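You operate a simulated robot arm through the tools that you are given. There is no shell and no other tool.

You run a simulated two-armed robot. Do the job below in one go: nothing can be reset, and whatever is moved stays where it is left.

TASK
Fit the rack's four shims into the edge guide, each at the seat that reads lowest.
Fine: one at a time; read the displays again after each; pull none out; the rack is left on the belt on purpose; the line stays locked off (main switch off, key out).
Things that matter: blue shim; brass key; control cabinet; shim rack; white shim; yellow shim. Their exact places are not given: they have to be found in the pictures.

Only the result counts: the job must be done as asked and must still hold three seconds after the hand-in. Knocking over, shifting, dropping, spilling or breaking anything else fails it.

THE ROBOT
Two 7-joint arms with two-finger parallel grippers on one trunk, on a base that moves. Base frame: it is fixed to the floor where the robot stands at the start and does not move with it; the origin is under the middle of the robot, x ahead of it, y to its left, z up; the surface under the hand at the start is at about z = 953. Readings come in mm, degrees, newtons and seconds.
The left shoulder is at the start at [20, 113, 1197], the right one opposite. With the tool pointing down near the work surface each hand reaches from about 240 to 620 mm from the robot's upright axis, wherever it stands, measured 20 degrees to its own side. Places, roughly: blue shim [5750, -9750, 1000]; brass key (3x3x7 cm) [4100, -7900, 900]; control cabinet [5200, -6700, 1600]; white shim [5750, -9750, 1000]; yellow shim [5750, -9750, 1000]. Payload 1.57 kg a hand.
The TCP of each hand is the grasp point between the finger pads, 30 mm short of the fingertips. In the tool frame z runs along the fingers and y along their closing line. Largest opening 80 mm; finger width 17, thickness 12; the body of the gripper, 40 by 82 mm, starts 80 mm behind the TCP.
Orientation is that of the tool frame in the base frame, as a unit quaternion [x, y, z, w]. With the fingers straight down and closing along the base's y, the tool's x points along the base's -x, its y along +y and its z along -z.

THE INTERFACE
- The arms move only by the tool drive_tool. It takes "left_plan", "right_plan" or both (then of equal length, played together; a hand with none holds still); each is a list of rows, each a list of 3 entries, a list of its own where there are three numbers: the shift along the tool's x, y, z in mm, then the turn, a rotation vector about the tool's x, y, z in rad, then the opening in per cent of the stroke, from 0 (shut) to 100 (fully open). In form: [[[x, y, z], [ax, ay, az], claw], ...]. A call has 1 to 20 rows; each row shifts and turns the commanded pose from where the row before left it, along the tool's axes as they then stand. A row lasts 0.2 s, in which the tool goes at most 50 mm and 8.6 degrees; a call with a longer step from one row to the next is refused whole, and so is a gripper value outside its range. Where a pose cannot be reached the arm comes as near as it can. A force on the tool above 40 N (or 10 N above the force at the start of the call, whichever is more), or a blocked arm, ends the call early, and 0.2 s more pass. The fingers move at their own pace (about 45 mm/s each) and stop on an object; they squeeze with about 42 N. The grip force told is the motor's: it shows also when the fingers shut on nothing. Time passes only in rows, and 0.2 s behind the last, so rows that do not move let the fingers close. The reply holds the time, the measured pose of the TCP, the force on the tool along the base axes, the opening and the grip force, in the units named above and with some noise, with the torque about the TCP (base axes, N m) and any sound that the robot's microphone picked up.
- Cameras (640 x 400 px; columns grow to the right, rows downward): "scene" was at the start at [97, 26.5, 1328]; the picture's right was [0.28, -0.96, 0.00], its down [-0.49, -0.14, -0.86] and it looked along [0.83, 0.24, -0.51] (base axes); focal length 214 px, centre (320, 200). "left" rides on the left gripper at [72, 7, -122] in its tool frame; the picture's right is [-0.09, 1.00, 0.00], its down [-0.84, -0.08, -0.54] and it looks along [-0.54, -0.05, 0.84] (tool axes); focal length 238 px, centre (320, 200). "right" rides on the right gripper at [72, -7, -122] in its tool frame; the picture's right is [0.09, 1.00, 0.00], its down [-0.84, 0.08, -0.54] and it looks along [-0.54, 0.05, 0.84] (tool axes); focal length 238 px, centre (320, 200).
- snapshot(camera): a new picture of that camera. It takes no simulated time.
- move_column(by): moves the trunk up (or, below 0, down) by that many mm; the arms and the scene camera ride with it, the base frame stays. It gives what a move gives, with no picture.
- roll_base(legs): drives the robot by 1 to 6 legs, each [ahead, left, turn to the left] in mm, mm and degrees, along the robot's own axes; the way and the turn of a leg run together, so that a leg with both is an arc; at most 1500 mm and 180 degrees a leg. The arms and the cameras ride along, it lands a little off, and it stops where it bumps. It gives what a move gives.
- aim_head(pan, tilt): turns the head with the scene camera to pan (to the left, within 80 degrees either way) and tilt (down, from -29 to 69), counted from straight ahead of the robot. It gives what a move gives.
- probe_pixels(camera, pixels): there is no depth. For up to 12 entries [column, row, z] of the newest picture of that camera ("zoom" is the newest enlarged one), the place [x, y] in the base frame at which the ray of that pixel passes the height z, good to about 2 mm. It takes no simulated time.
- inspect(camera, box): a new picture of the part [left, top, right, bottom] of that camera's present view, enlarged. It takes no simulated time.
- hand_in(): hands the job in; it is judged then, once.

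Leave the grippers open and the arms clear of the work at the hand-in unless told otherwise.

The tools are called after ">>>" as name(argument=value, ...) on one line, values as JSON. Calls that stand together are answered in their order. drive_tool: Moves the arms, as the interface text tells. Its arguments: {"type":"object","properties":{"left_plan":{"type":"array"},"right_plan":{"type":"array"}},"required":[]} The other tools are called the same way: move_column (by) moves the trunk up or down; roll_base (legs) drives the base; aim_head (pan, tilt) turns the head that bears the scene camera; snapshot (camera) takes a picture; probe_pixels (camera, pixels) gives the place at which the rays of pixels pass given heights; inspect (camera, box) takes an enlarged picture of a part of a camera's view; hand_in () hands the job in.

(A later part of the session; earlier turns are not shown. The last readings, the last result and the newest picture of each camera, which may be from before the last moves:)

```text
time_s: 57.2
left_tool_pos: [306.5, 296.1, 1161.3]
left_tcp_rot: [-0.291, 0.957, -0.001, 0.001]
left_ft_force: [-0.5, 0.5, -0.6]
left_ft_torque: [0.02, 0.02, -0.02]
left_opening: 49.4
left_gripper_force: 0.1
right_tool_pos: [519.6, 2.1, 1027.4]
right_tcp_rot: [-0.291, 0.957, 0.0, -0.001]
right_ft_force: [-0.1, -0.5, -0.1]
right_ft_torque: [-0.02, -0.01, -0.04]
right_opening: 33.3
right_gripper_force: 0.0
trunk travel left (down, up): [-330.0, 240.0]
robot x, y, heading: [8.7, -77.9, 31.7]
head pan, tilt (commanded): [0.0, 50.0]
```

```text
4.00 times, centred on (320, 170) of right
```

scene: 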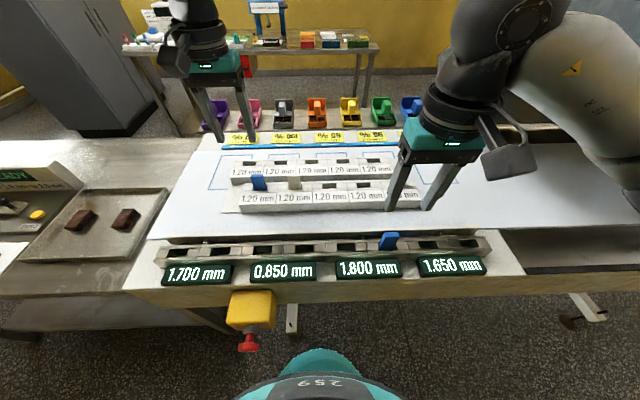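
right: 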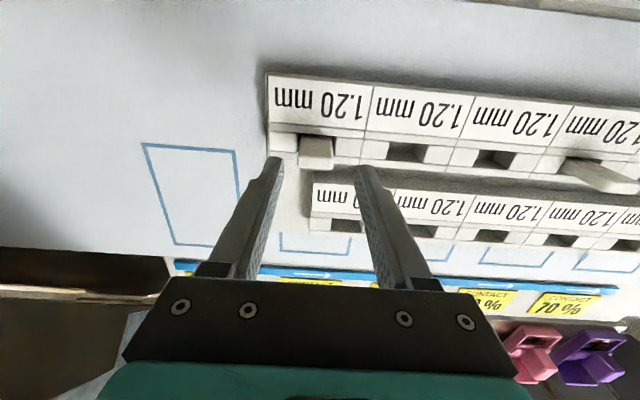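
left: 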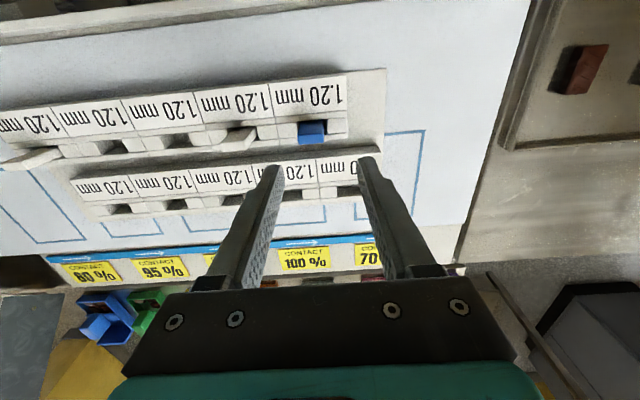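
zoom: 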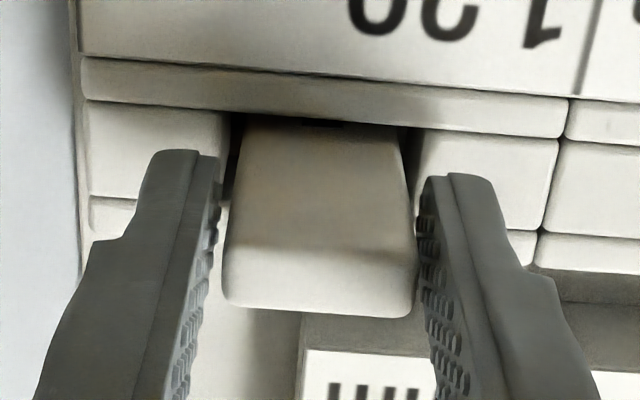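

Slight 0.5 mm correction and close on the white tab.

>>> drive_tool(right_plan=[[[0, 0.5, 0], [0, 0, 0], 40], [[0, 0, 0], [0, 0, 0], 36], [[0, 0, 0], [0, 0, 0], 25], [[0, 0, 0], [0, 0, 0], 10], [[0, 0, 0], [0, 0, 0], 10]])

>>> drive_tool(right_plan=[[[0, 0, -4], [0, 0, 0], 10], [[0, 0, -6], [0, 0, 0], 10], [[0, 0, -10], [0, 0, 0], 10], [[0, 0, 0], [0, 0, 0], 10]])

>>> inspect(camera="scene", box=[220, 145, 440, 225])

```text
time_s: 58.4
left_tool_pos: [306.5, 296.2, 1160.5]
left_tcp_rot: [-0.292, 0.956, -0.001, 0.001]
left_ft_force: [0.3, -0.5, 0.8]
left_ft_torque: [-0.01, -0.03, 0.0]
left_opening: 49.7
left_gripper_force: 0.2
right_tool_pos: [519.9, 2.5, 1028.0]
right_tcp_rot: [-0.29, 0.957, 0.0, -0.001]
right_ft_force: [-0.5, 0.2, -0.3]
right_ft_torque: [0.0, 0.0, -0.01]
right_opening: 28.6
right_gripper_force: 39.0
trunk travel left (down, up): [-330.0, 240.0]
robot x, y, heading: [10.6, -79.7, 31.8]
head pan, tilt (commanded): [0.0, 50.0]
```

```text
time_s: 59.4
left_tool_pos: [307.2, 296.7, 1160.4]
left_tcp_rot: [-0.292, 0.956, -0.001, 0.001]
left_ft_force: [0.4, 0.4, 0.2]
left_ft_torque: [0.02, 0.01, 0.0]
left_opening: 49.6
left_gripper_force: 0.1
right_tool_pos: [520.9, 1.8, 1048.2]
right_tcp_rot: [-0.29, 0.957, 0.0, -0.001]
right_ft_force: [-0.4, -0.2, 0.5]
right_ft_torque: [-0.04, -0.02, -0.01]
right_opening: 28.6
right_gripper_force: 38.5
trunk travel left (down, up): [-330.0, 240.0]
robot x, y, heading: [13.1, -80.8, 31.9]
head pan, tilt (commanded): [0.0, 50.0]
```

```text
2.91 times, centred on (330, 185) of scene
```

zoom: 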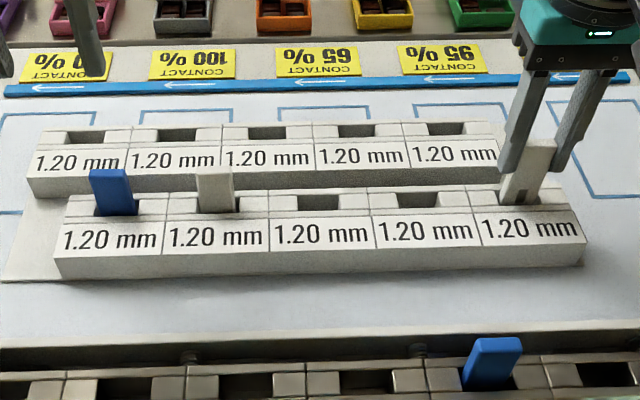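

Lifted cleanly. I carry the white shim up, and at the same time move the left arm back and left, out of the way.

>>> drive_tool(right_plan=[[[0, 0, -20], [0, 0, 0], 10], [[0, 0, -25], [0, 0, 0], 10], [[0, 0, -25], [0, 0, 0], 10], [[0, 0, 0], [0, 0, 0], 10], [[0, 0, 0], [0, 0, 0], 10]], left_plan=[[[30, 30, -15], [0, 0, 0], 62], [[30, 30, -15], [0, 0, 0], 62], [[30, 30, -15], [0, 0, 0], 62], [[30, 30, -15], [0, 0, 0], 62], [[0, 0, 0], [0, 0, 0], 62]])

>>> inspect(camera="right", box=[240, 100, 400, 200])

>>> snapshot(camera="scene")

```text
time_s: 60.6
left_tool_pos: [139.4, 330.1, 1219.2]
left_tcp_rot: [-0.291, 0.957, 0.001, 0.001]
left_ft_force: [-0.2, 1.0, 0.6]
left_ft_torque: [0.0, -0.01, 0.02]
left_opening: 49.6
left_gripper_force: 0.0
right_tool_pos: [520.3, 0.3, 1118.6]
right_tcp_rot: [-0.29, 0.957, 0.001, -0.001]
right_ft_force: [0.1, -0.8, 0.2]
right_ft_torque: [0.0, 0.0, 0.01]
right_opening: 28.4
right_gripper_force: 37.9
trunk travel left (down, up): [-330.0, 240.0]
robot x, y, heading: [12.2, -75.5, 31.9]
head pan, tilt (commanded): [0.0, 50.0]
```

```text
4.00 times, centred on (320, 150) of right
```

zoom: 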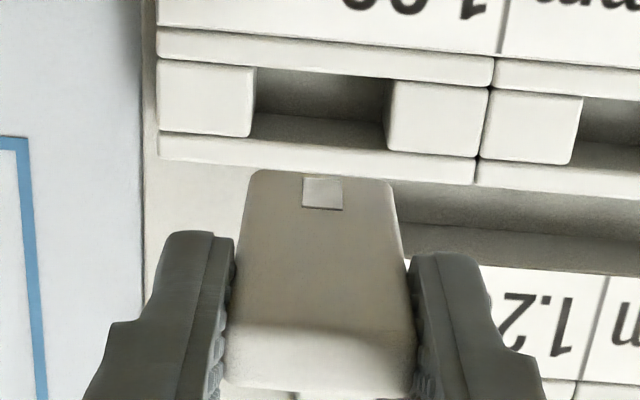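

```text
taken
```

scene: 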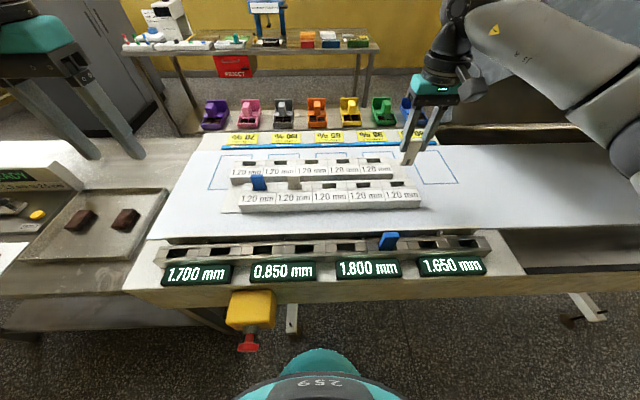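

The white shim's plate faces the robot as well. I carry it back over the guide line, then left to pocket 4 (second display), at z ≈ 1120.

>>> drive_tool(right_plan=[[[43, 0, 0], [0, 0, 0], 10], [[43, 0, 0], [0, 0, 0], 10], [[43, 0, 0], [0, 0, 0], 10], [[43, 0, 0], [0, 0, 0], 10], [[0, 40, 0], [0, 0, 0], 10], [[0, 40, 0], [0, 0, 0], 10], [[0, 40, 0], [0, 0, 0], 10], [[0, 40, 0], [0, 0, 0], 10], [[0, 40, 0], [0, 0, 0], 10], [[0, 39, 0], [0, 0, 0], 10], [[0, 0, 0], [0, 0, 0], 10]])

>>> snapshot(camera="right")

>>> snapshot(camera="scene")

>>> inspect(camera="right", box=[240, 80, 400, 180])

```text
time_s: 63.0
left_tool_pos: [140.7, 328.9, 1218.3]
left_tcp_rot: [-0.292, 0.956, -0.001, 0.001]
left_ft_force: [-0.9, 0.1, -0.3]
left_ft_torque: [0.01, 0.04, 0.02]
left_opening: 49.4
left_gripper_force: 0.0
right_tool_pos: [243.6, 105.5, 1117.9]
right_tcp_rot: [-0.29, 0.957, 0.001, -0.002]
right_ft_force: [0.9, 0.2, -0.9]
right_ft_torque: [0.04, 0.0, -0.01]
right_opening: 28.4
right_gripper_force: 38.5
trunk travel left (down, up): [-330.0, 240.0]
robot x, y, heading: [11.3, -77.7, 32.0]
head pan, tilt (commanded): [0.0, 50.0]
```

```text
taken
```

right: 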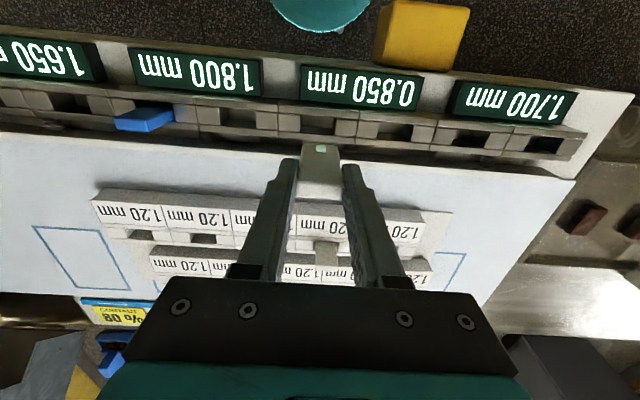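

```text
taken
```

scene: 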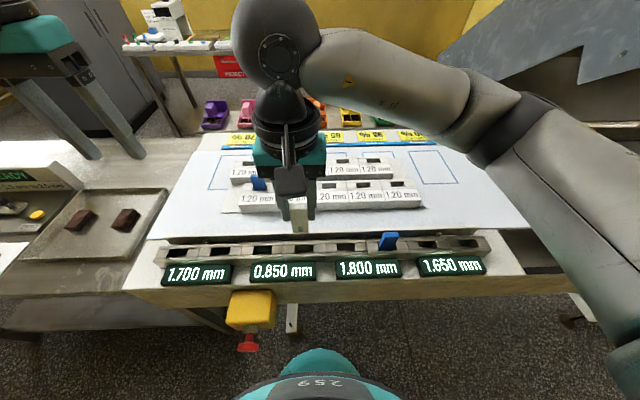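

```text
4.00 times, centred on (320, 130) of right
```

zoom: 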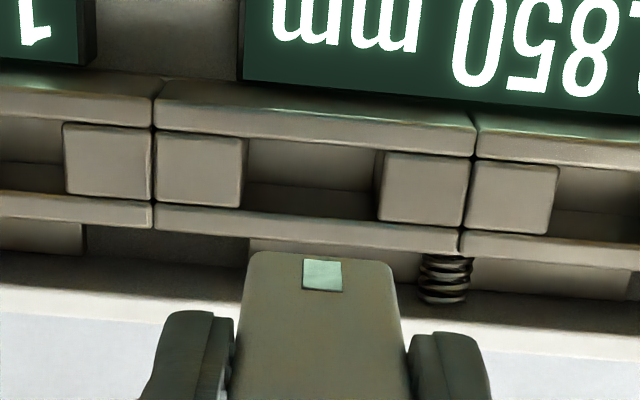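

The pocket lies about 2.5 mm to the right of the hand's axis. I correct and lower until the shim's bottom is just above the guide.

>>> drive_tool(right_plan=[[[0.5, -2.5, 0], [0, 0, 0], 10], [[0, 0, 20], [0, 0, 0], 10], [[0, 0, 20], [0, 0, 0], 10], [[0, 0, 18], [0, 0, 0], 10], [[0, 0, 0], [0, 0, 0], 10]])

>>> inspect(camera="right", box=[240, 80, 400, 180])

>>> inspect(camera="scene", box=[255, 210, 345, 270])

```text
time_s: 64.2
left_tool_pos: [140.1, 329.5, 1218.5]
left_tcp_rot: [-0.291, 0.957, -0.001, 0.001]
left_ft_force: [0.0, 0.2, 0.0]
left_ft_torque: [-0.01, 0.01, -0.01]
left_opening: 49.7
left_gripper_force: 0.1
right_tool_pos: [243.6, 103.9, 1060.9]
right_tcp_rot: [-0.29, 0.957, 0.0, -0.001]
right_ft_force: [0.1, -0.3, 0.4]
right_ft_torque: [-0.01, -0.01, 0.0]
right_opening: 28.6
right_gripper_force: 39.0
trunk travel left (down, up): [-330.0, 240.0]
robot x, y, heading: [11.4, -76.3, 31.8]
head pan, tilt (commanded): [0.0, 50.0]
```

```text
4.00 times, centred on (320, 130) of right
```

zoom: 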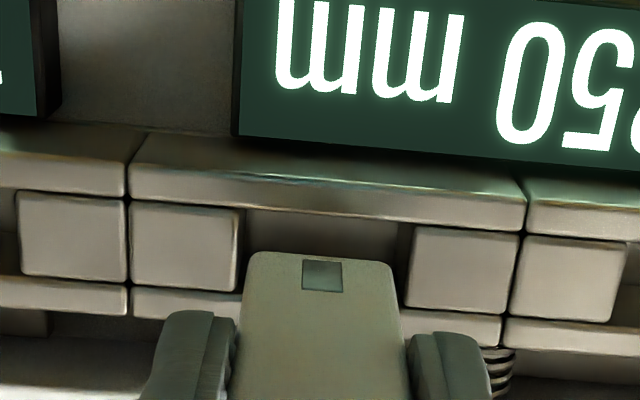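

```text
6.67 times, centred on (300, 240) of scene
```

zoom: 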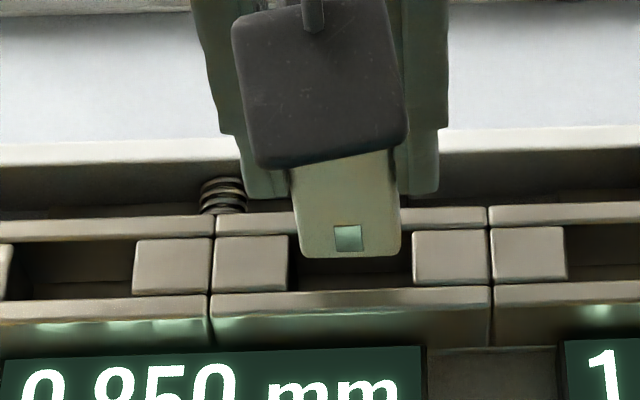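

Good alignment. I lower to just above the floor in modest steps.

>>> drive_tool(right_plan=[[[0, 0.5, 8], [0, 0, 0], 10], [[0, 0, 8], [0, 0, 0], 10], [[0, 0, 6], [0, 0, 0], 10], [[0, 0, 5], [0, 0, 0], 10], [[0, 0, 0], [0, 0, 0], 10]])

>>> inspect(camera="right", box=[240, 100, 400, 200])

>>> snapshot(camera="scene")

```text
time_s: 65.4
left_tool_pos: [139.7, 330.8, 1220.5]
left_tcp_rot: [-0.292, 0.957, 0.0, 0.001]
left_ft_force: [-0.7, -0.1, 0.4]
left_ft_torque: [0.0, -0.01, 0.01]
left_opening: 49.6
left_gripper_force: 0.1
right_tool_pos: [244.3, 103.2, 1032.9]
right_tcp_rot: [-0.291, 0.957, 0.0, 0.0]
right_ft_force: [-0.2, 0.1, 0.3]
right_ft_torque: [0.01, 0.03, 0.01]
right_opening: 28.9
right_gripper_force: 39.1
trunk travel left (down, up): [-330.0, 240.0]
robot x, y, heading: [8.2, -75.7, 31.9]
head pan, tilt (commanded): [0.0, 50.0]
```

```text
4.00 times, centred on (320, 150) of right
```

zoom: 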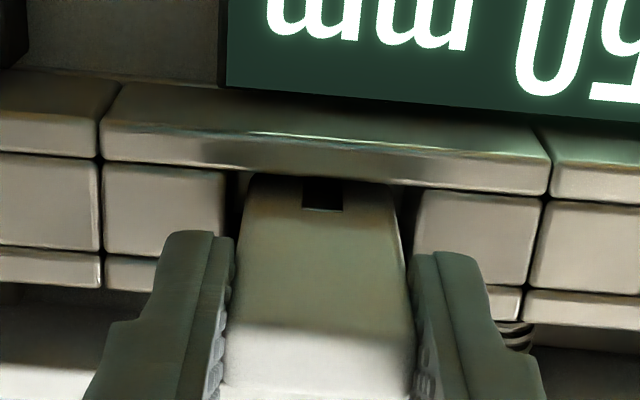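

```text
taken
```

scene: 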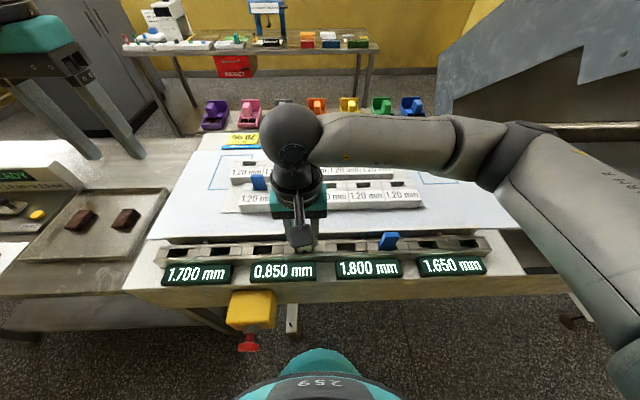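

>>> drive_tool(right_plan=[[[0, 0, 3], [0, 0, 0], 10], [[0, 0, 3], [0, 0, 0], 10], [[0, 0, 2], [0, 0, 0], 10], [[0, 0, 0], [0, 0, 0], 10]])

>>> inspect(camera="scene", box=[140, 220, 500, 290])

```text
time_s: 66.4
left_tool_pos: [140.7, 329.8, 1218.7]
left_tcp_rot: [-0.292, 0.956, -0.001, 0.001]
left_ft_force: [-0.2, -0.4, 0.3]
left_ft_torque: [-0.02, -0.02, -0.01]
left_opening: 49.7
left_gripper_force: 0.2
right_tool_pos: [245.6, 103.6, 1024.4]
right_tcp_rot: [-0.29, 0.957, 0.0, 0.0]
right_ft_force: [0.4, 0.1, 0.2]
right_ft_torque: [-0.03, 0.0, 0.04]
right_opening: 28.7
right_gripper_force: 38.7
trunk travel left (down, up): [-330.0, 240.0]
robot x, y, heading: [11.3, -78.2, 31.8]
head pan, tilt (commanded): [0.0, 50.0]
```

```text
1.78 times, centred on (320, 255) of scene
```

zoom: 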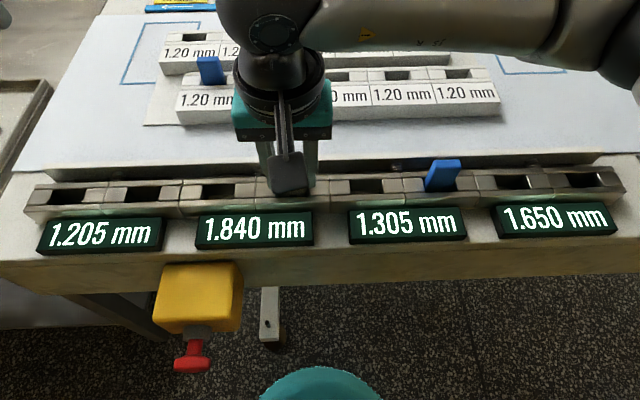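

The display changed: 1.205, 1.840, 1.305, 1.650. I set the shim down on its floor gently.

>>> drive_tool(right_plan=[[[0, 0, 1], [0, 0, 0], 10], [[0, 0, 1], [0, 0, 0], 10], [[0, 0, 1], [0, 0, 0], 10], [[0, 0, 0], [0, 0, 0], 10]])

```text
time_s: 67.4
left_tool_pos: [139.8, 329.9, 1219.4]
left_tcp_rot: [-0.292, 0.957, -0.001, 0.001]
left_ft_force: [-1.4, -0.8, -0.2]
left_ft_torque: [0.01, -0.01, -0.02]
left_opening: 49.7
left_gripper_force: 0.0
right_tool_pos: [244.2, 101.9, 1022.2]
right_tcp_rot: [-0.29, 0.957, 0.0, 0.0]
right_ft_force: [-0.1, -1.3, 6.2]
right_ft_torque: [-0.01, -0.02, 0.02]
right_opening: 28.9
right_gripper_force: 38.6
trunk travel left (down, up): [-330.0, 240.0]
robot x, y, heading: [10.9, -76.7, 32.0]
head pan, tilt (commanded): [0.0, 50.0]
```

Floor contact exactly as expected (6 N, straight up). I release and raise the hand.

>>> drive_tool(right_plan=[[[0, 0, -0.6], [0, 0, 0], 10], [[0, 0, 0], [0, 0, 0], 44], [[0, 0, 0], [0, 0, 0], 44], [[0, 0, -10], [0, 0, 0], 44], [[0, 0, -25], [0, 0, 0], 50], [[0, 0, -35], [0, 0, 0], 60], [[0, 0, -35], [0, 0, 0], 60], [[0, 0, 0], [0, 0, 0], 60]])

>>> snapshot(camera="scene")

>>> inspect(camera="scene", box=[140, 220, 500, 290])

>>> snapshot(camera="right")

```text
time_s: 69.2
left_tool_pos: [139.8, 331.0, 1219.2]
left_tcp_rot: [-0.292, 0.956, 0.0, 0.001]
left_ft_force: [-0.3, -0.4, 0.2]
left_ft_torque: [-0.01, 0.01, 0.0]
left_opening: 49.6
left_gripper_force: 0.0
right_tool_pos: [245.0, 103.0, 1126.5]
right_tcp_rot: [-0.291, 0.957, 0.0, 0.0]
right_ft_force: [0.5, 0.7, -0.5]
right_ft_torque: [-0.01, 0.02, 0.01]
right_opening: 48.0
right_gripper_force: 0.1
trunk travel left (down, up): [-330.0, 240.0]
robot x, y, heading: [14.6, -76.3, 31.9]
head pan, tilt (commanded): [0.0, 50.0]
```

```text
taken
```

scene: 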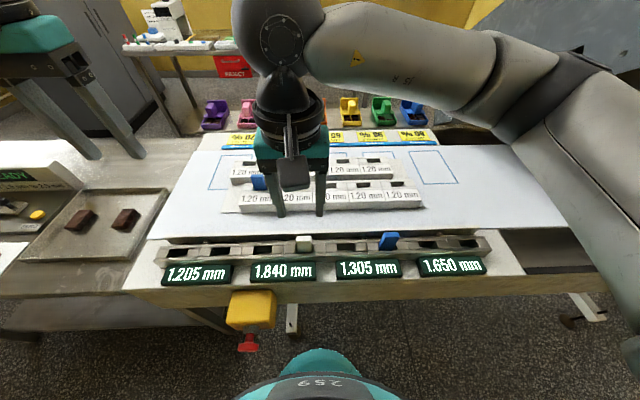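

```text
1.78 times, centred on (320, 255) of scene
```

zoom: 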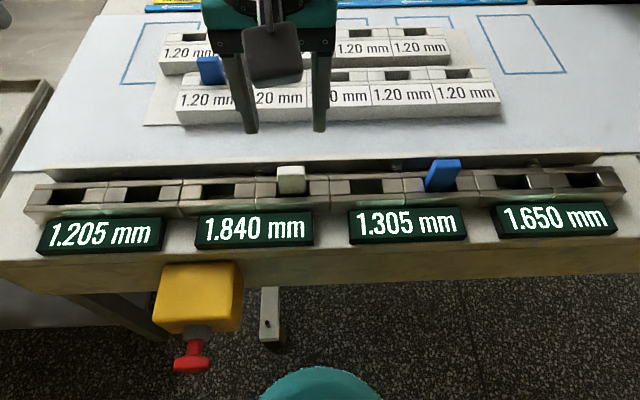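

```text
taken
```

right: 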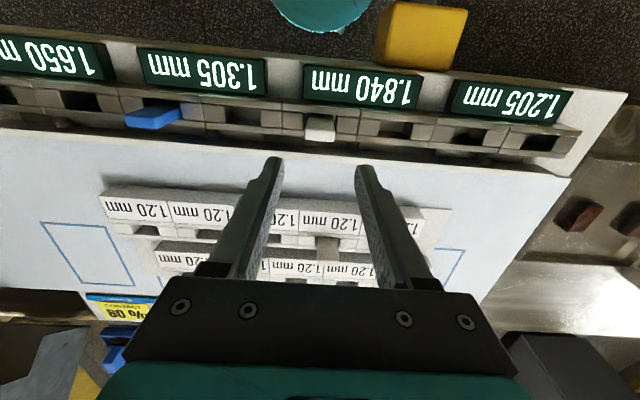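

Lowest is now the first display (1.205). The remaining shims are blue in slot 1 and white in slot 2. The left arm reaches further down when the trunk is lower, so I move the right hand up and to the right, then lower the trunk by 90 mm.

>>> drive_tool(right_plan=[[[0, -10, -30], [0, 0, 0], 60], [[0, -40, -20], [0, 0, 0], 60], [[0, -45, -10], [0, 0, 0], 60], [[0, -45, 0], [0, 0, 0], 60], [[0, -45, 0], [0, 0, 0], 60], [[0, 0, 0], [0, 0, 0], 60]])

>>> move_column(by=-90)

>>> snapshot(camera="scene")

>>> snapshot(camera="left")

```text
time_s: 70.6
left_tool_pos: [139.4, 329.9, 1218.2]
left_tcp_rot: [-0.292, 0.956, 0.0, 0.001]
left_ft_force: [0.3, 0.2, -0.1]
left_ft_torque: [0.02, 0.03, 0.02]
left_opening: 49.7
left_gripper_force: 0.1
right_tool_pos: [347.9, -51.4, 1189.3]
right_tcp_rot: [-0.291, 0.957, -0.001, -0.002]
right_ft_force: [-0.6, 0.5, -0.5]
right_ft_torque: [0.01, -0.01, 0.0]
right_opening: 48.2
right_gripper_force: 0.0
trunk travel left (down, up): [-330.0, 240.0]
robot x, y, heading: [15.2, -77.3, 32.0]
head pan, tilt (commanded): [0.0, 50.0]
```

```text
time_s: 71.8
left_tool_pos: [139.4, 329.9, 1129.2]
left_tcp_rot: [-0.291, 0.957, 0.0, 0.001]
left_ft_force: [-0.7, 0.3, 0.4]
left_ft_torque: [-0.01, -0.02, 0.0]
left_opening: 49.5
left_gripper_force: 0.1
right_tool_pos: [347.6, -50.5, 1098.3]
right_tcp_rot: [-0.291, 0.957, -0.001, -0.001]
right_ft_force: [0.4, -0.2, -0.3]
right_ft_torque: [0.02, -0.03, -0.03]
right_opening: 48.0
right_gripper_force: 0.1
trunk travel left (down, up): [-240.0, 330.0]
robot x, y, heading: [10.1, -77.9, 31.8]
head pan, tilt (commanded): [0.0, 50.0]
```

```text
taken
```

scene: 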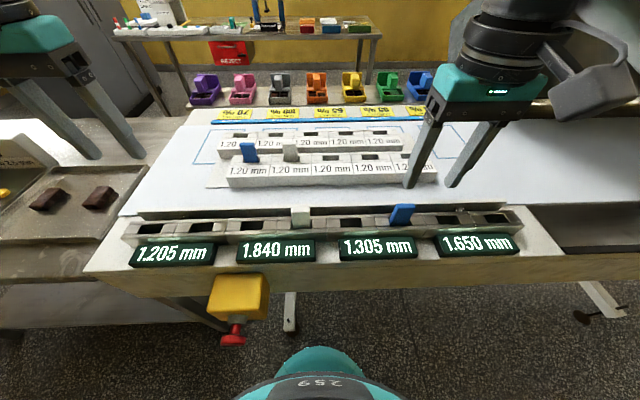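

```text
taken
```

left: 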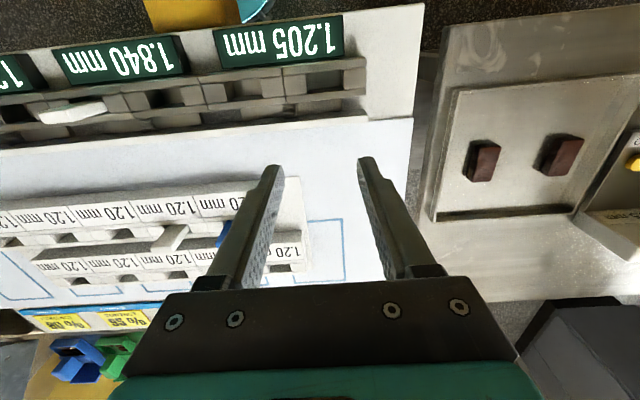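

I bring the left hand over slot 1 again at TCP z ≈ 1085.

>>> drive_tool(left_plan=[[[-26.2, -26.2, 0], [0, 0, 0], 60], [[-26.2, -26.2, 0], [0, 0, 0], 60], [[-26.2, -26.2, 10], [0, 0, 0], 60], [[-26.2, -26.2, 17], [0, 0, 0], 60], [[-26.1, -26.2, 17], [0, 0, 0], 60], [[0, 0, 0], [0, 0, 0], 60]])

>>> snapshot(camera="left")

>>> inspect(camera="left", box=[240, 100, 400, 200])

```text
time_s: 73.2
left_tool_pos: [322.0, 294.4, 1085.1]
left_tcp_rot: [-0.291, 0.957, -0.001, 0.001]
left_ft_force: [-0.3, 0.0, -0.4]
left_ft_torque: [0.03, 0.0, 0.01]
left_opening: 47.9
left_gripper_force: 0.0
right_tool_pos: [347.6, -50.3, 1097.9]
right_tcp_rot: [-0.291, 0.957, 0.0, -0.001]
right_ft_force: [0.3, 0.1, 0.1]
right_ft_torque: [-0.02, 0.01, -0.01]
right_opening: 48.1
right_gripper_force: 0.1
trunk travel left (down, up): [-240.0, 330.0]
robot x, y, heading: [10.4, -73.8, 32.2]
head pan, tilt (commanded): [0.0, 50.0]
```

```text
taken
```

left: 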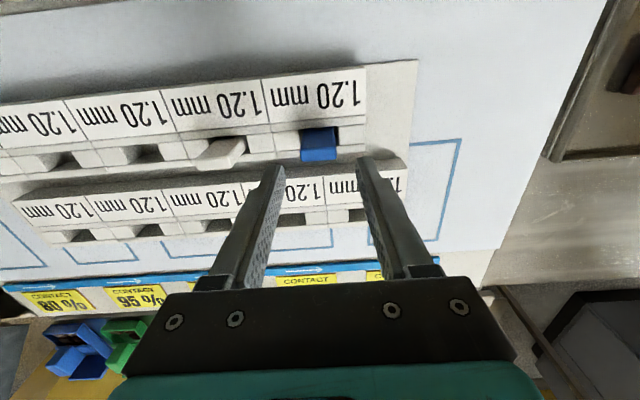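

```text
4.00 times, centred on (320, 150) of left
```

zoom: 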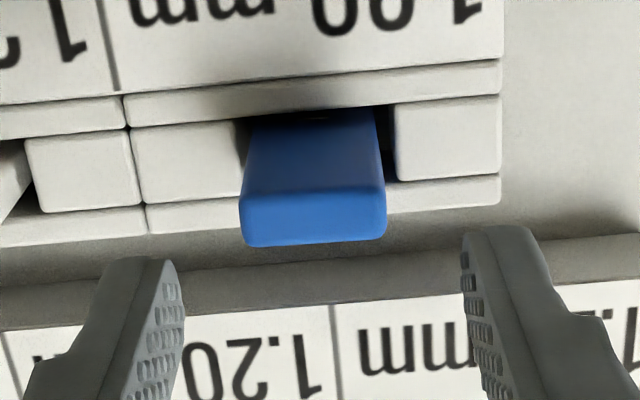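

Nearly centred (0.8 mm to the right). I correct and descend to z ≈ 1050, watching whether the arm reaches.

>>> drive_tool(left_plan=[[[0, -0.8, 10], [0, 0, 0], 60], [[0, 0, 12], [0, 0, 0], 60], [[0, 0, 12], [0, 0, 0], 60], [[0, 0, 0], [0, 0, 0], 60]])

>>> inspect(camera="left", box=[240, 110, 400, 210])

```text
time_s: 74.2
left_tool_pos: [323.5, 293.7, 1050.8]
left_tcp_rot: [-0.291, 0.957, -0.001, 0.001]
left_ft_force: [-1.1, 0.4, 1.0]
left_ft_torque: [0.01, -0.03, -0.06]
left_opening: 48.1
left_gripper_force: 0.1
right_tool_pos: [346.9, -50.8, 1098.5]
right_tcp_rot: [-0.291, 0.957, -0.001, -0.001]
right_ft_force: [-0.8, 0.1, 0.2]
right_ft_torque: [-0.04, 0.02, -0.01]
right_opening: 47.9
right_gripper_force: 0.1
trunk travel left (down, up): [-240.0, 330.0]
robot x, y, heading: [14.8, -77.1, 31.7]
head pan, tilt (commanded): [0.0, 50.0]
```

```text
4.00 times, centred on (320, 160) of left
```

zoom: 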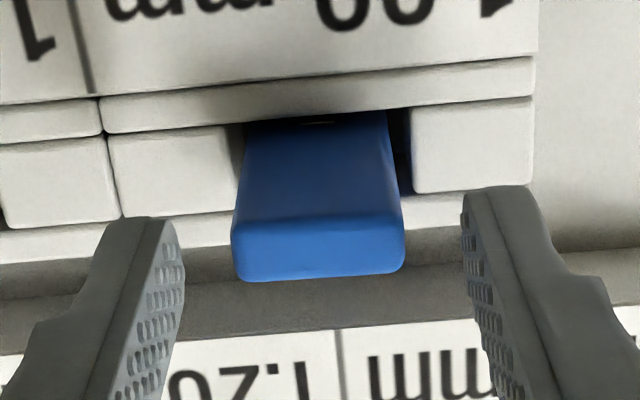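

>>> drive_tool(left_plan=[[[0.6, -0.4, 12], [0, 0, 0], 60], [[0, 0, 0], [0, 0, 0], 60]])

>>> drive_tool(left_plan=[[[0, 0, 11], [0, 0, 0], 60], [[0, 0, 0], [0, 0, 0], 60]])

>>> inspect(camera="left", box=[240, 120, 400, 220])

```text
time_s: 74.8
left_tool_pos: [322.2, 293.1, 1038.3]
left_tcp_rot: [-0.292, 0.957, -0.001, 0.002]
left_ft_force: [1.0, -0.1, 0.6]
left_ft_torque: [-0.01, 0.0, 0.0]
left_opening: 48.2
left_gripper_force: 0.0
right_tool_pos: [348.7, -50.8, 1099.4]
right_tcp_rot: [-0.29, 0.957, 0.0, -0.001]
right_ft_force: [0.2, -0.1, 0.5]
right_ft_torque: [0.0, -0.01, 0.02]
right_opening: 48.0
right_gripper_force: 0.1
trunk travel left (down, up): [-240.0, 330.0]
robot x, y, heading: [14.8, -73.7, 31.9]
head pan, tilt (commanded): [0.0, 50.0]
```

```text
time_s: 75.4
left_tool_pos: [322.8, 293.1, 1027.8]
left_tcp_rot: [-0.292, 0.956, 0.0, 0.001]
left_ft_force: [0.0, 0.1, -0.2]
left_ft_torque: [0.0, 0.0, 0.0]
left_opening: 47.9
left_gripper_force: 0.0
right_tool_pos: [347.8, -50.6, 1098.8]
right_tcp_rot: [-0.291, 0.957, 0.0, 0.0]
right_ft_force: [-1.0, -0.1, 1.4]
right_ft_torque: [0.02, -0.01, -0.01]
right_opening: 48.1
right_gripper_force: 0.0
trunk travel left (down, up): [-240.0, 330.0]
robot x, y, heading: [12.5, -75.1, 31.9]
head pan, tilt (commanded): [0.0, 50.0]
```

```text
4.00 times, centred on (320, 170) of left
```

zoom: 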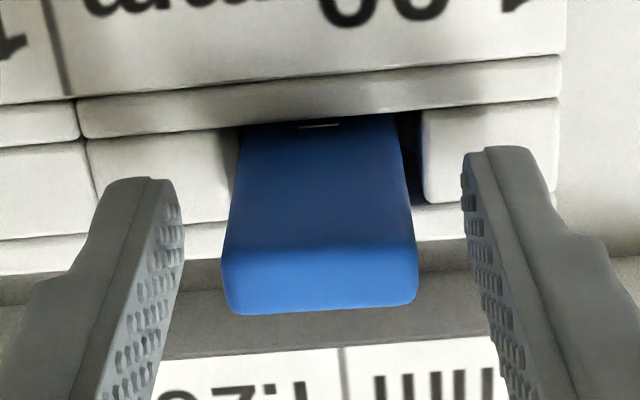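

The arm reaches now. I narrow to 33.6 mm and check centring.

>>> drive_tool(left_plan=[[[0, -0.4, 0], [0, 0, 0], 42], [[0, 0, 0], [0, 0, 0], 42]])

>>> inspect(camera="left", box=[240, 120, 400, 220])

```text
time_s: 76.0
left_tool_pos: [322.6, 293.3, 1029.2]
left_tcp_rot: [-0.292, 0.957, -0.001, 0.001]
left_ft_force: [-0.8, -0.5, 0.1]
left_ft_torque: [0.0, -0.02, 0.0]
left_opening: 33.7
left_gripper_force: 0.0
right_tool_pos: [347.4, -50.2, 1098.3]
right_tcp_rot: [-0.291, 0.957, 0.0, -0.001]
right_ft_force: [0.5, 0.9, -0.1]
right_ft_torque: [0.04, 0.02, 0.01]
right_opening: 47.9
right_gripper_force: 0.0
trunk travel left (down, up): [-240.0, 330.0]
robot x, y, heading: [14.2, -78.2, 31.9]
head pan, tilt (commanded): [0.0, 50.0]
```

```text
4.00 times, centred on (320, 170) of left
```

zoom: 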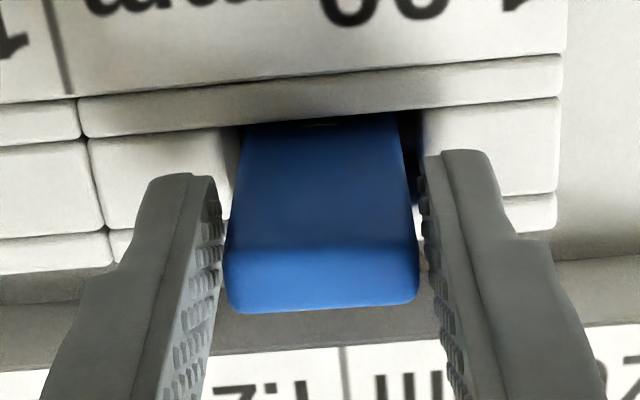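

Good. I close on the tab and lift.

>>> drive_tool(left_plan=[[[0, -0.3, 0], [0, 0, 0], 40], [[0, 0, 0], [0, 0, 0], 36], [[0, 0, 0], [0, 0, 0], 25], [[0, 0, 0], [0, 0, 0], 10], [[0, 0, 0], [0, 0, 0], 10]])

>>> drive_tool(left_plan=[[[0, 0, -4], [0, 0, 0], 10], [[0, 0, -6], [0, 0, 0], 10], [[0, 0, -10], [0, 0, 0], 10], [[0, 0, -20], [0, 0, 0], 10], [[0, 0, 0], [0, 0, 0], 10]])

>>> inspect(camera="scene", box=[190, 120, 450, 225])

```text
time_s: 77.2
left_tool_pos: [321.9, 292.8, 1028.6]
left_tcp_rot: [-0.291, 0.957, -0.001, 0.002]
left_ft_force: [0.3, 0.3, 1.2]
left_ft_torque: [0.05, 0.04, -0.02]
left_opening: 28.5
left_gripper_force: 38.6
right_tool_pos: [348.1, -50.3, 1098.7]
right_tcp_rot: [-0.29, 0.957, -0.001, 0.0]
right_ft_force: [0.6, -0.2, 1.1]
right_ft_torque: [-0.01, -0.05, 0.02]
right_opening: 47.8
right_gripper_force: 0.0
trunk travel left (down, up): [-240.0, 330.0]
robot x, y, heading: [13.3, -78.0, 32.0]
head pan, tilt (commanded): [0.0, 50.0]
```

```text
time_s: 78.4
left_tool_pos: [322.8, 293.3, 1067.3]
left_tcp_rot: [-0.291, 0.957, -0.001, 0.001]
left_ft_force: [-1.3, 0.3, 0.4]
left_ft_torque: [0.0, -0.01, 0.0]
left_opening: 28.6
left_gripper_force: 38.6
right_tool_pos: [347.7, -49.3, 1098.8]
right_tcp_rot: [-0.291, 0.957, 0.0, -0.001]
right_ft_force: [-0.5, -0.8, 0.4]
right_ft_torque: [0.01, 0.03, 0.03]
right_opening: 47.7
right_gripper_force: 0.1
trunk travel left (down, up): [-240.0, 330.0]
robot x, y, heading: [15.3, -75.6, 32.1]
head pan, tilt (commanded): [0.0, 50.0]
```

```text
2.46 times, centred on (320, 172) of scene
```

zoom: 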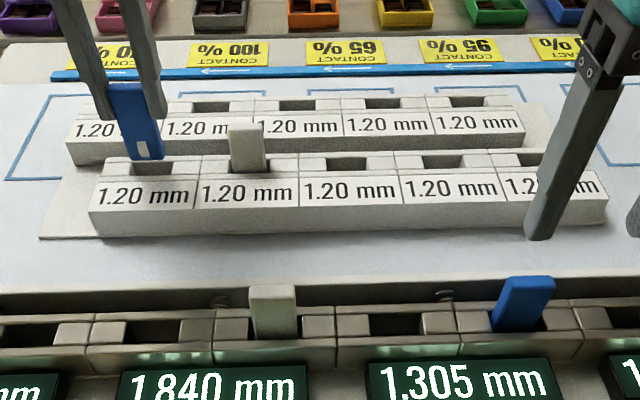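

The blue shim is out. I raise it and carry it to pocket 2 (right-hand pocket of the first display).

>>> drive_tool(left_plan=[[[0, 0, -25], [0, 0, 0], 10], [[0, 0, -25], [0, 0, 0], 10], [[34.2, 11.3, 0], [0, 0, 0], 10], [[34.2, 11.3, 0], [0, 0, 0], 10], [[34.2, 11.3, 0], [0, 0, 0], 10], [[34.2, 11.3, 0], [0, 0, 0], 10], [[34.0, 11.2, 0], [0, 0, 0], 10], [[0, 0, 0], [0, 0, 0], 10]])

>>> snapshot(camera="left")

>>> inspect(camera="left", box=[240, 80, 400, 180])

>>> snapshot(camera="scene")

```text
time_s: 80.2
left_tool_pos: [149.0, 245.3, 1118.3]
left_tcp_rot: [-0.292, 0.956, 0.0, 0.001]
left_ft_force: [-0.4, 0.4, -0.8]
left_ft_torque: [-0.01, 0.0, -0.01]
left_opening: 29.0
left_gripper_force: 38.6
right_tool_pos: [347.8, -50.0, 1098.0]
right_tcp_rot: [-0.29, 0.957, 0.0, 0.0]
right_ft_force: [-0.3, 0.5, -1.1]
right_ft_torque: [0.01, 0.04, 0.0]
right_opening: 48.1
right_gripper_force: 0.0
trunk travel left (down, up): [-240.0, 330.0]
robot x, y, heading: [10.3, -76.4, 32.0]
head pan, tilt (commanded): [0.0, 50.0]
```

```text
taken
```

left: 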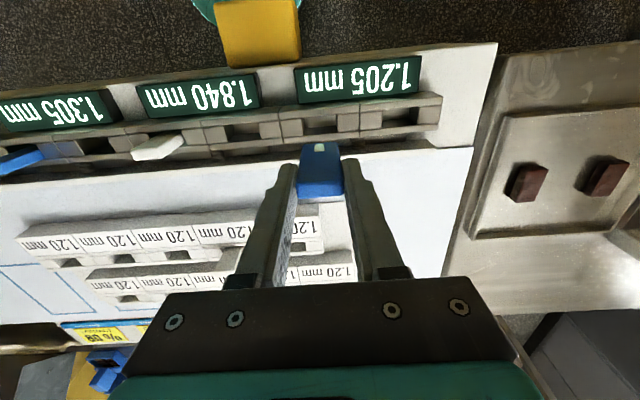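

```text
4.00 times, centred on (320, 130) of left
```

zoom: 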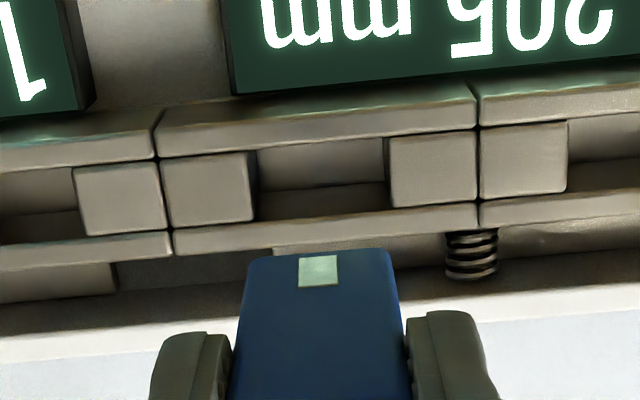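

```text
taken
```

scene: 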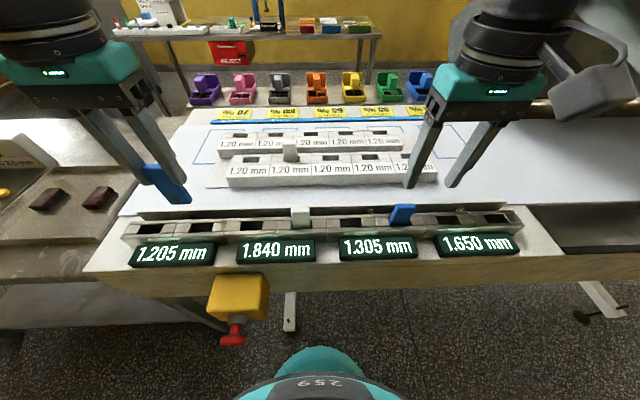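

Aligned within a millimetre. I lower until the shim's bottom is just above the guide, then check.

>>> drive_tool(left_plan=[[[0.3, 0.5, 0], [0, 0, 0], 10], [[0, 0, 20], [0, 0, 0], 10], [[0, 0, 20], [0, 0, 0], 10], [[0, 0, 18], [0, 0, 0], 10], [[0, 0, 0], [0, 0, 0], 10]])

>>> inspect(camera="left", box=[240, 80, 400, 180])

>>> inspect(camera="scene", box=[130, 190, 240, 260])

```text
time_s: 81.4
left_tool_pos: [148.5, 244.1, 1059.9]
left_tcp_rot: [-0.291, 0.957, -0.001, 0.002]
left_ft_force: [0.5, 0.4, -0.7]
left_ft_torque: [-0.02, -0.01, -0.01]
left_opening: 28.3
left_gripper_force: 38.4
right_tool_pos: [347.0, -49.7, 1098.3]
right_tcp_rot: [-0.29, 0.957, 0.0, -0.001]
right_ft_force: [0.4, 0.6, 0.0]
right_ft_torque: [0.05, 0.0, 0.02]
right_opening: 48.0
right_gripper_force: 0.0
trunk travel left (down, up): [-240.0, 330.0]
robot x, y, heading: [13.1, -79.5, 32.2]
head pan, tilt (commanded): [0.0, 50.0]
```

```text
4.00 times, centred on (320, 130) of left
```

zoom: 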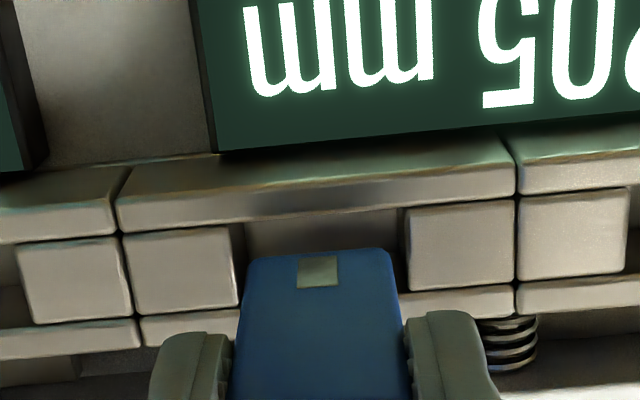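

```text
5.71 times, centred on (185, 225) of scene
```

zoom: 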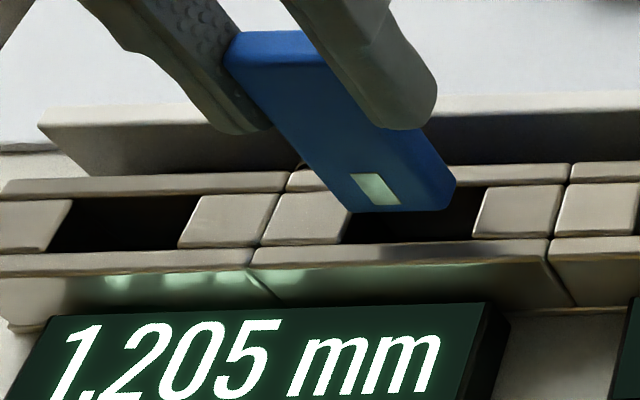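

Shift 1 mm to the left and lower on.

>>> drive_tool(left_plan=[[[0, 1.0, 7], [0, 0, 0], 10], [[0, 0, 8], [0, 0, 0], 10], [[0, 0, 6], [0, 0, 0], 10], [[0, 0, 5], [0, 0, 0], 10], [[0, 0, 0], [0, 0, 0], 10]])

>>> inspect(camera="left", box=[240, 100, 400, 200])

```text
time_s: 82.6
left_tool_pos: [148.0, 245.8, 1033.6]
left_tcp_rot: [-0.292, 0.956, -0.001, 0.001]
left_ft_force: [0.2, 0.0, 0.2]
left_ft_torque: [0.0, 0.01, 0.01]
left_opening: 28.6
left_gripper_force: 39.0
right_tool_pos: [348.1, -49.9, 1098.2]
right_tcp_rot: [-0.291, 0.957, 0.001, -0.001]
right_ft_force: [-0.4, -0.5, 0.3]
right_ft_torque: [-0.02, 0.03, -0.01]
right_opening: 48.1
right_gripper_force: 0.1
trunk travel left (down, up): [-240.0, 330.0]
robot x, y, heading: [11.1, -79.3, 31.9]
head pan, tilt (commanded): [0.0, 50.0]
```

```text
4.00 times, centred on (320, 150) of left
```

zoom: 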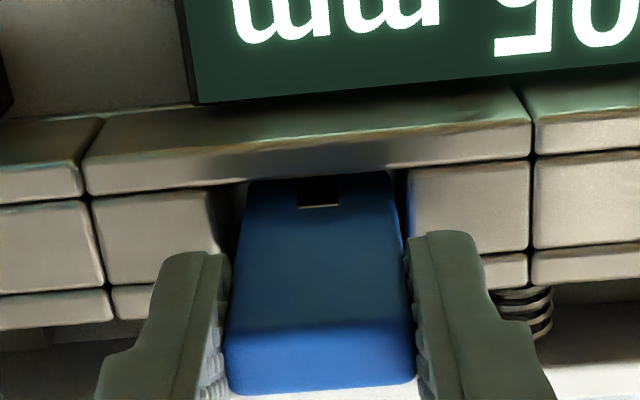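

Still well within the pocket; a 0.6 mm shift back to the right, then I go on down.

>>> drive_tool(left_plan=[[[0, -0.6, 3], [0, 0, 0], 10], [[0, 0, 3], [0, 0, 0], 10], [[0, 0, 2], [0, 0, 0], 10], [[0, 0, 0], [0, 0, 0], 10]])

>>> drive_tool(left_plan=[[[0, 0, 1], [0, 0, 0], 10], [[0, 0, 1], [0, 0, 0], 10], [[0, 0, 1], [0, 0, 0], 10], [[0, 0, 0], [0, 0, 0], 10]])

>>> inspect(camera="scene", box=[120, 195, 530, 275])

```text
time_s: 83.6
left_tool_pos: [149.5, 244.7, 1025.9]
left_tcp_rot: [-0.292, 0.956, -0.001, 0.001]
left_ft_force: [-0.5, 0.2, 0.2]
left_ft_torque: [0.02, 0.02, 0.01]
left_opening: 28.6
left_gripper_force: 38.6
right_tool_pos: [347.0, -49.7, 1099.4]
right_tcp_rot: [-0.291, 0.957, -0.001, -0.001]
right_ft_force: [0.5, 1.0, -0.2]
right_ft_torque: [0.0, 0.05, 0.0]
right_opening: 47.9
right_gripper_force: 0.1
trunk travel left (down, up): [-240.0, 330.0]
robot x, y, heading: [13.4, -73.1, 31.8]
head pan, tilt (commanded): [0.0, 50.0]
```

```text
time_s: 84.6
left_tool_pos: [149.0, 245.2, 1022.9]
left_tcp_rot: [-0.291, 0.957, 0.0, 0.001]
left_ft_force: [-1.4, 1.3, 5.4]
left_ft_torque: [0.06, 0.1, -0.02]
left_opening: 28.8
left_gripper_force: 38.6
right_tool_pos: [347.3, -49.3, 1098.1]
right_tcp_rot: [-0.29, 0.957, 0.0, -0.001]
right_ft_force: [-0.1, 0.7, -0.7]
right_ft_torque: [0.0, 0.02, -0.01]
right_opening: 47.9
right_gripper_force: 0.0
trunk travel left (down, up): [-240.0, 330.0]
robot x, y, heading: [12.4, -78.2, 31.6]
head pan, tilt (commanded): [0.0, 50.0]
```

```text
1.56 times, centred on (325, 235) of scene
```

zoom: 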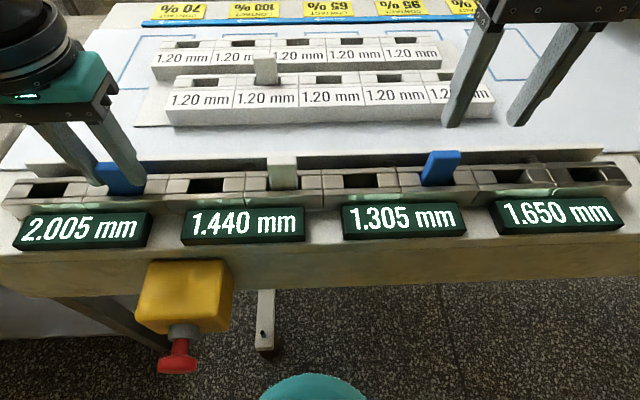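

Floor contact felt (5 N). Readings: 2.005, 1.440, 1.305, 1.650. I release and raise the left hand.

>>> drive_tool(left_plan=[[[0, 0, -0.6], [0, 0, 0], 10], [[0, 0, 0], [0, 0, 0], 44], [[0, 0, 0], [0, 0, 0], 44], [[0, 0, -10], [0, 0, 0], 44], [[0, 0, -25], [0, 0, 0], 50], [[0, 0, -35], [0, 0, 0], 60], [[0, 0, -35], [0, 0, 0], 60], [[0, 0, 0], [0, 0, 0], 60]])

>>> snapshot(camera="scene")

>>> inspect(camera="scene", box=[120, 195, 530, 275])

>>> snapshot(camera="left")

```text
time_s: 86.4
left_tool_pos: [148.8, 244.8, 1128.7]
left_tcp_rot: [-0.292, 0.956, 0.0, 0.001]
left_ft_force: [0.5, 0.2, 0.3]
left_ft_torque: [-0.01, -0.01, -0.03]
left_opening: 48.1
left_gripper_force: 0.1
right_tool_pos: [347.8, -49.4, 1097.6]
right_tcp_rot: [-0.29, 0.957, -0.001, -0.001]
right_ft_force: [-0.3, 0.2, 1.0]
right_ft_torque: [-0.01, 0.01, -0.01]
right_opening: 48.1
right_gripper_force: 0.0
trunk travel left (down, up): [-240.0, 330.0]
robot x, y, heading: [15.4, -80.3, 31.9]
head pan, tilt (commanded): [0.0, 50.0]
```

```text
taken
```

scene: 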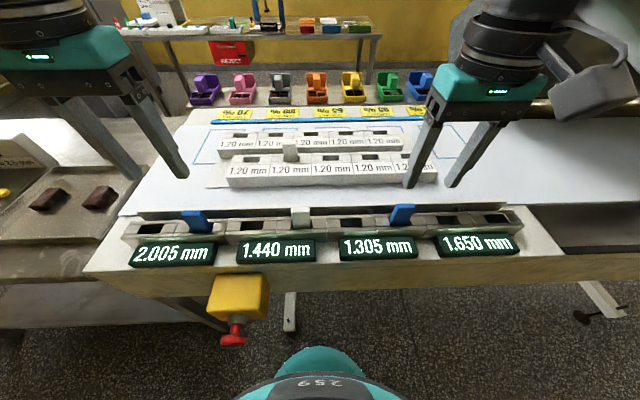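

```text
1.56 times, centred on (325, 235) of scene
```

zoom: 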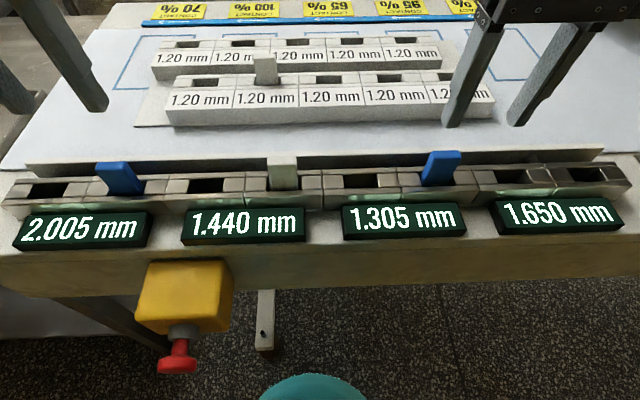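

```text
taken
```

left: 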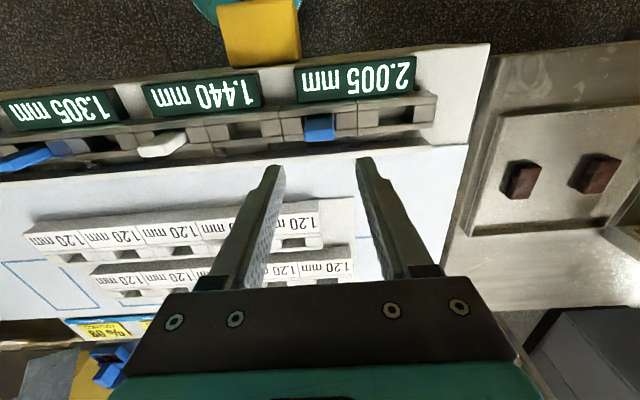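

The readings hold: 2.005, 1.440, 1.305, 1.650 – lowest is the third display (1.305). Its free pocket is pocket 5. I take the last shim (white, slot 2) with the right hand, while the left hand draws away up and left.

>>> drive_tool(right_plan=[[[-24.2, 30.2, 0], [0, 0, 0], 60], [[-24.2, 30.2, 0], [0, 0, 0], 60], [[-24.2, 30.2, 0], [0, 0, 0], 60], [[-24.2, 30.2, 0], [0, 0, 0], 60], [[-24.2, 30.2, 0], [0, 0, 0], 60], [[-24.2, 30.2, 0], [0, 0, 0], 60], [[-24.2, 30.1, 13], [0, 0, 0], 60], [[0, 0, 0], [0, 0, 0], 60]], left_plan=[[[0, 10, -20], [0, 0, 0], 60], [[0, 20, -20], [0, 0, 0], 60], [[0, 20, -20], [0, 0, 0], 60], [[0, 20, -10], [0, 0, 0], 60], [[0, 0, 0], [0, 0, 0], 60], [[0, 0, 0], [0, 0, 0], 60], [[0, 0, 0], [0, 0, 0], 60], [[0, 0, 0], [0, 0, 0], 60]])

>>> snapshot(camera="right")

>>> inspect(camera="right", box=[240, 100, 400, 200])

>>> snapshot(camera="scene")

```text
time_s: 88.2
left_tool_pos: [109.2, 304.0, 1198.4]
left_tcp_rot: [-0.291, 0.957, 0.0, 0.001]
left_ft_force: [-0.2, -0.2, 0.0]
left_ft_torque: [0.03, -0.02, -0.02]
left_opening: 47.9
left_gripper_force: 0.1
right_tool_pos: [371.7, 220.0, 1085.9]
right_tcp_rot: [-0.291, 0.957, 0.0, 0.0]
right_ft_force: [-0.1, 0.4, 0.1]
right_ft_torque: [0.03, 0.02, -0.01]
right_opening: 48.0
right_gripper_force: 0.0
trunk travel left (down, up): [-240.0, 330.0]
robot x, y, heading: [12.6, -79.1, 31.9]
head pan, tilt (commanded): [0.0, 50.0]
```

```text
taken
```

right: 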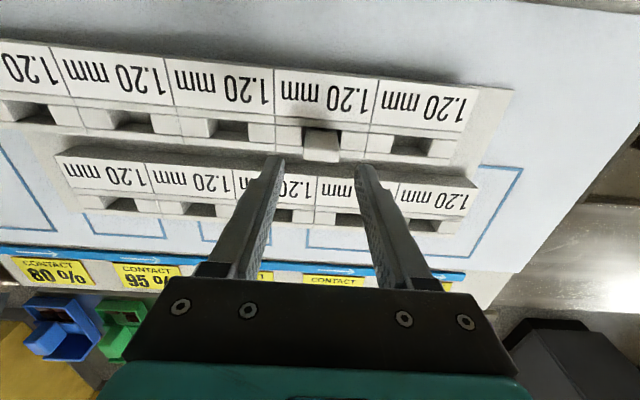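

```text
4.00 times, centred on (320, 150) of right
```

zoom: 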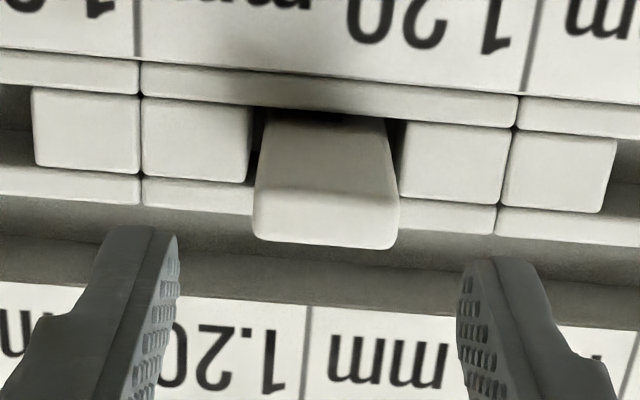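

```text
taken
```

scene: 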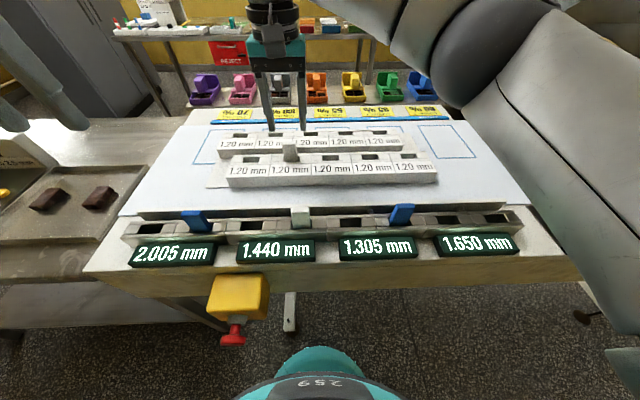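

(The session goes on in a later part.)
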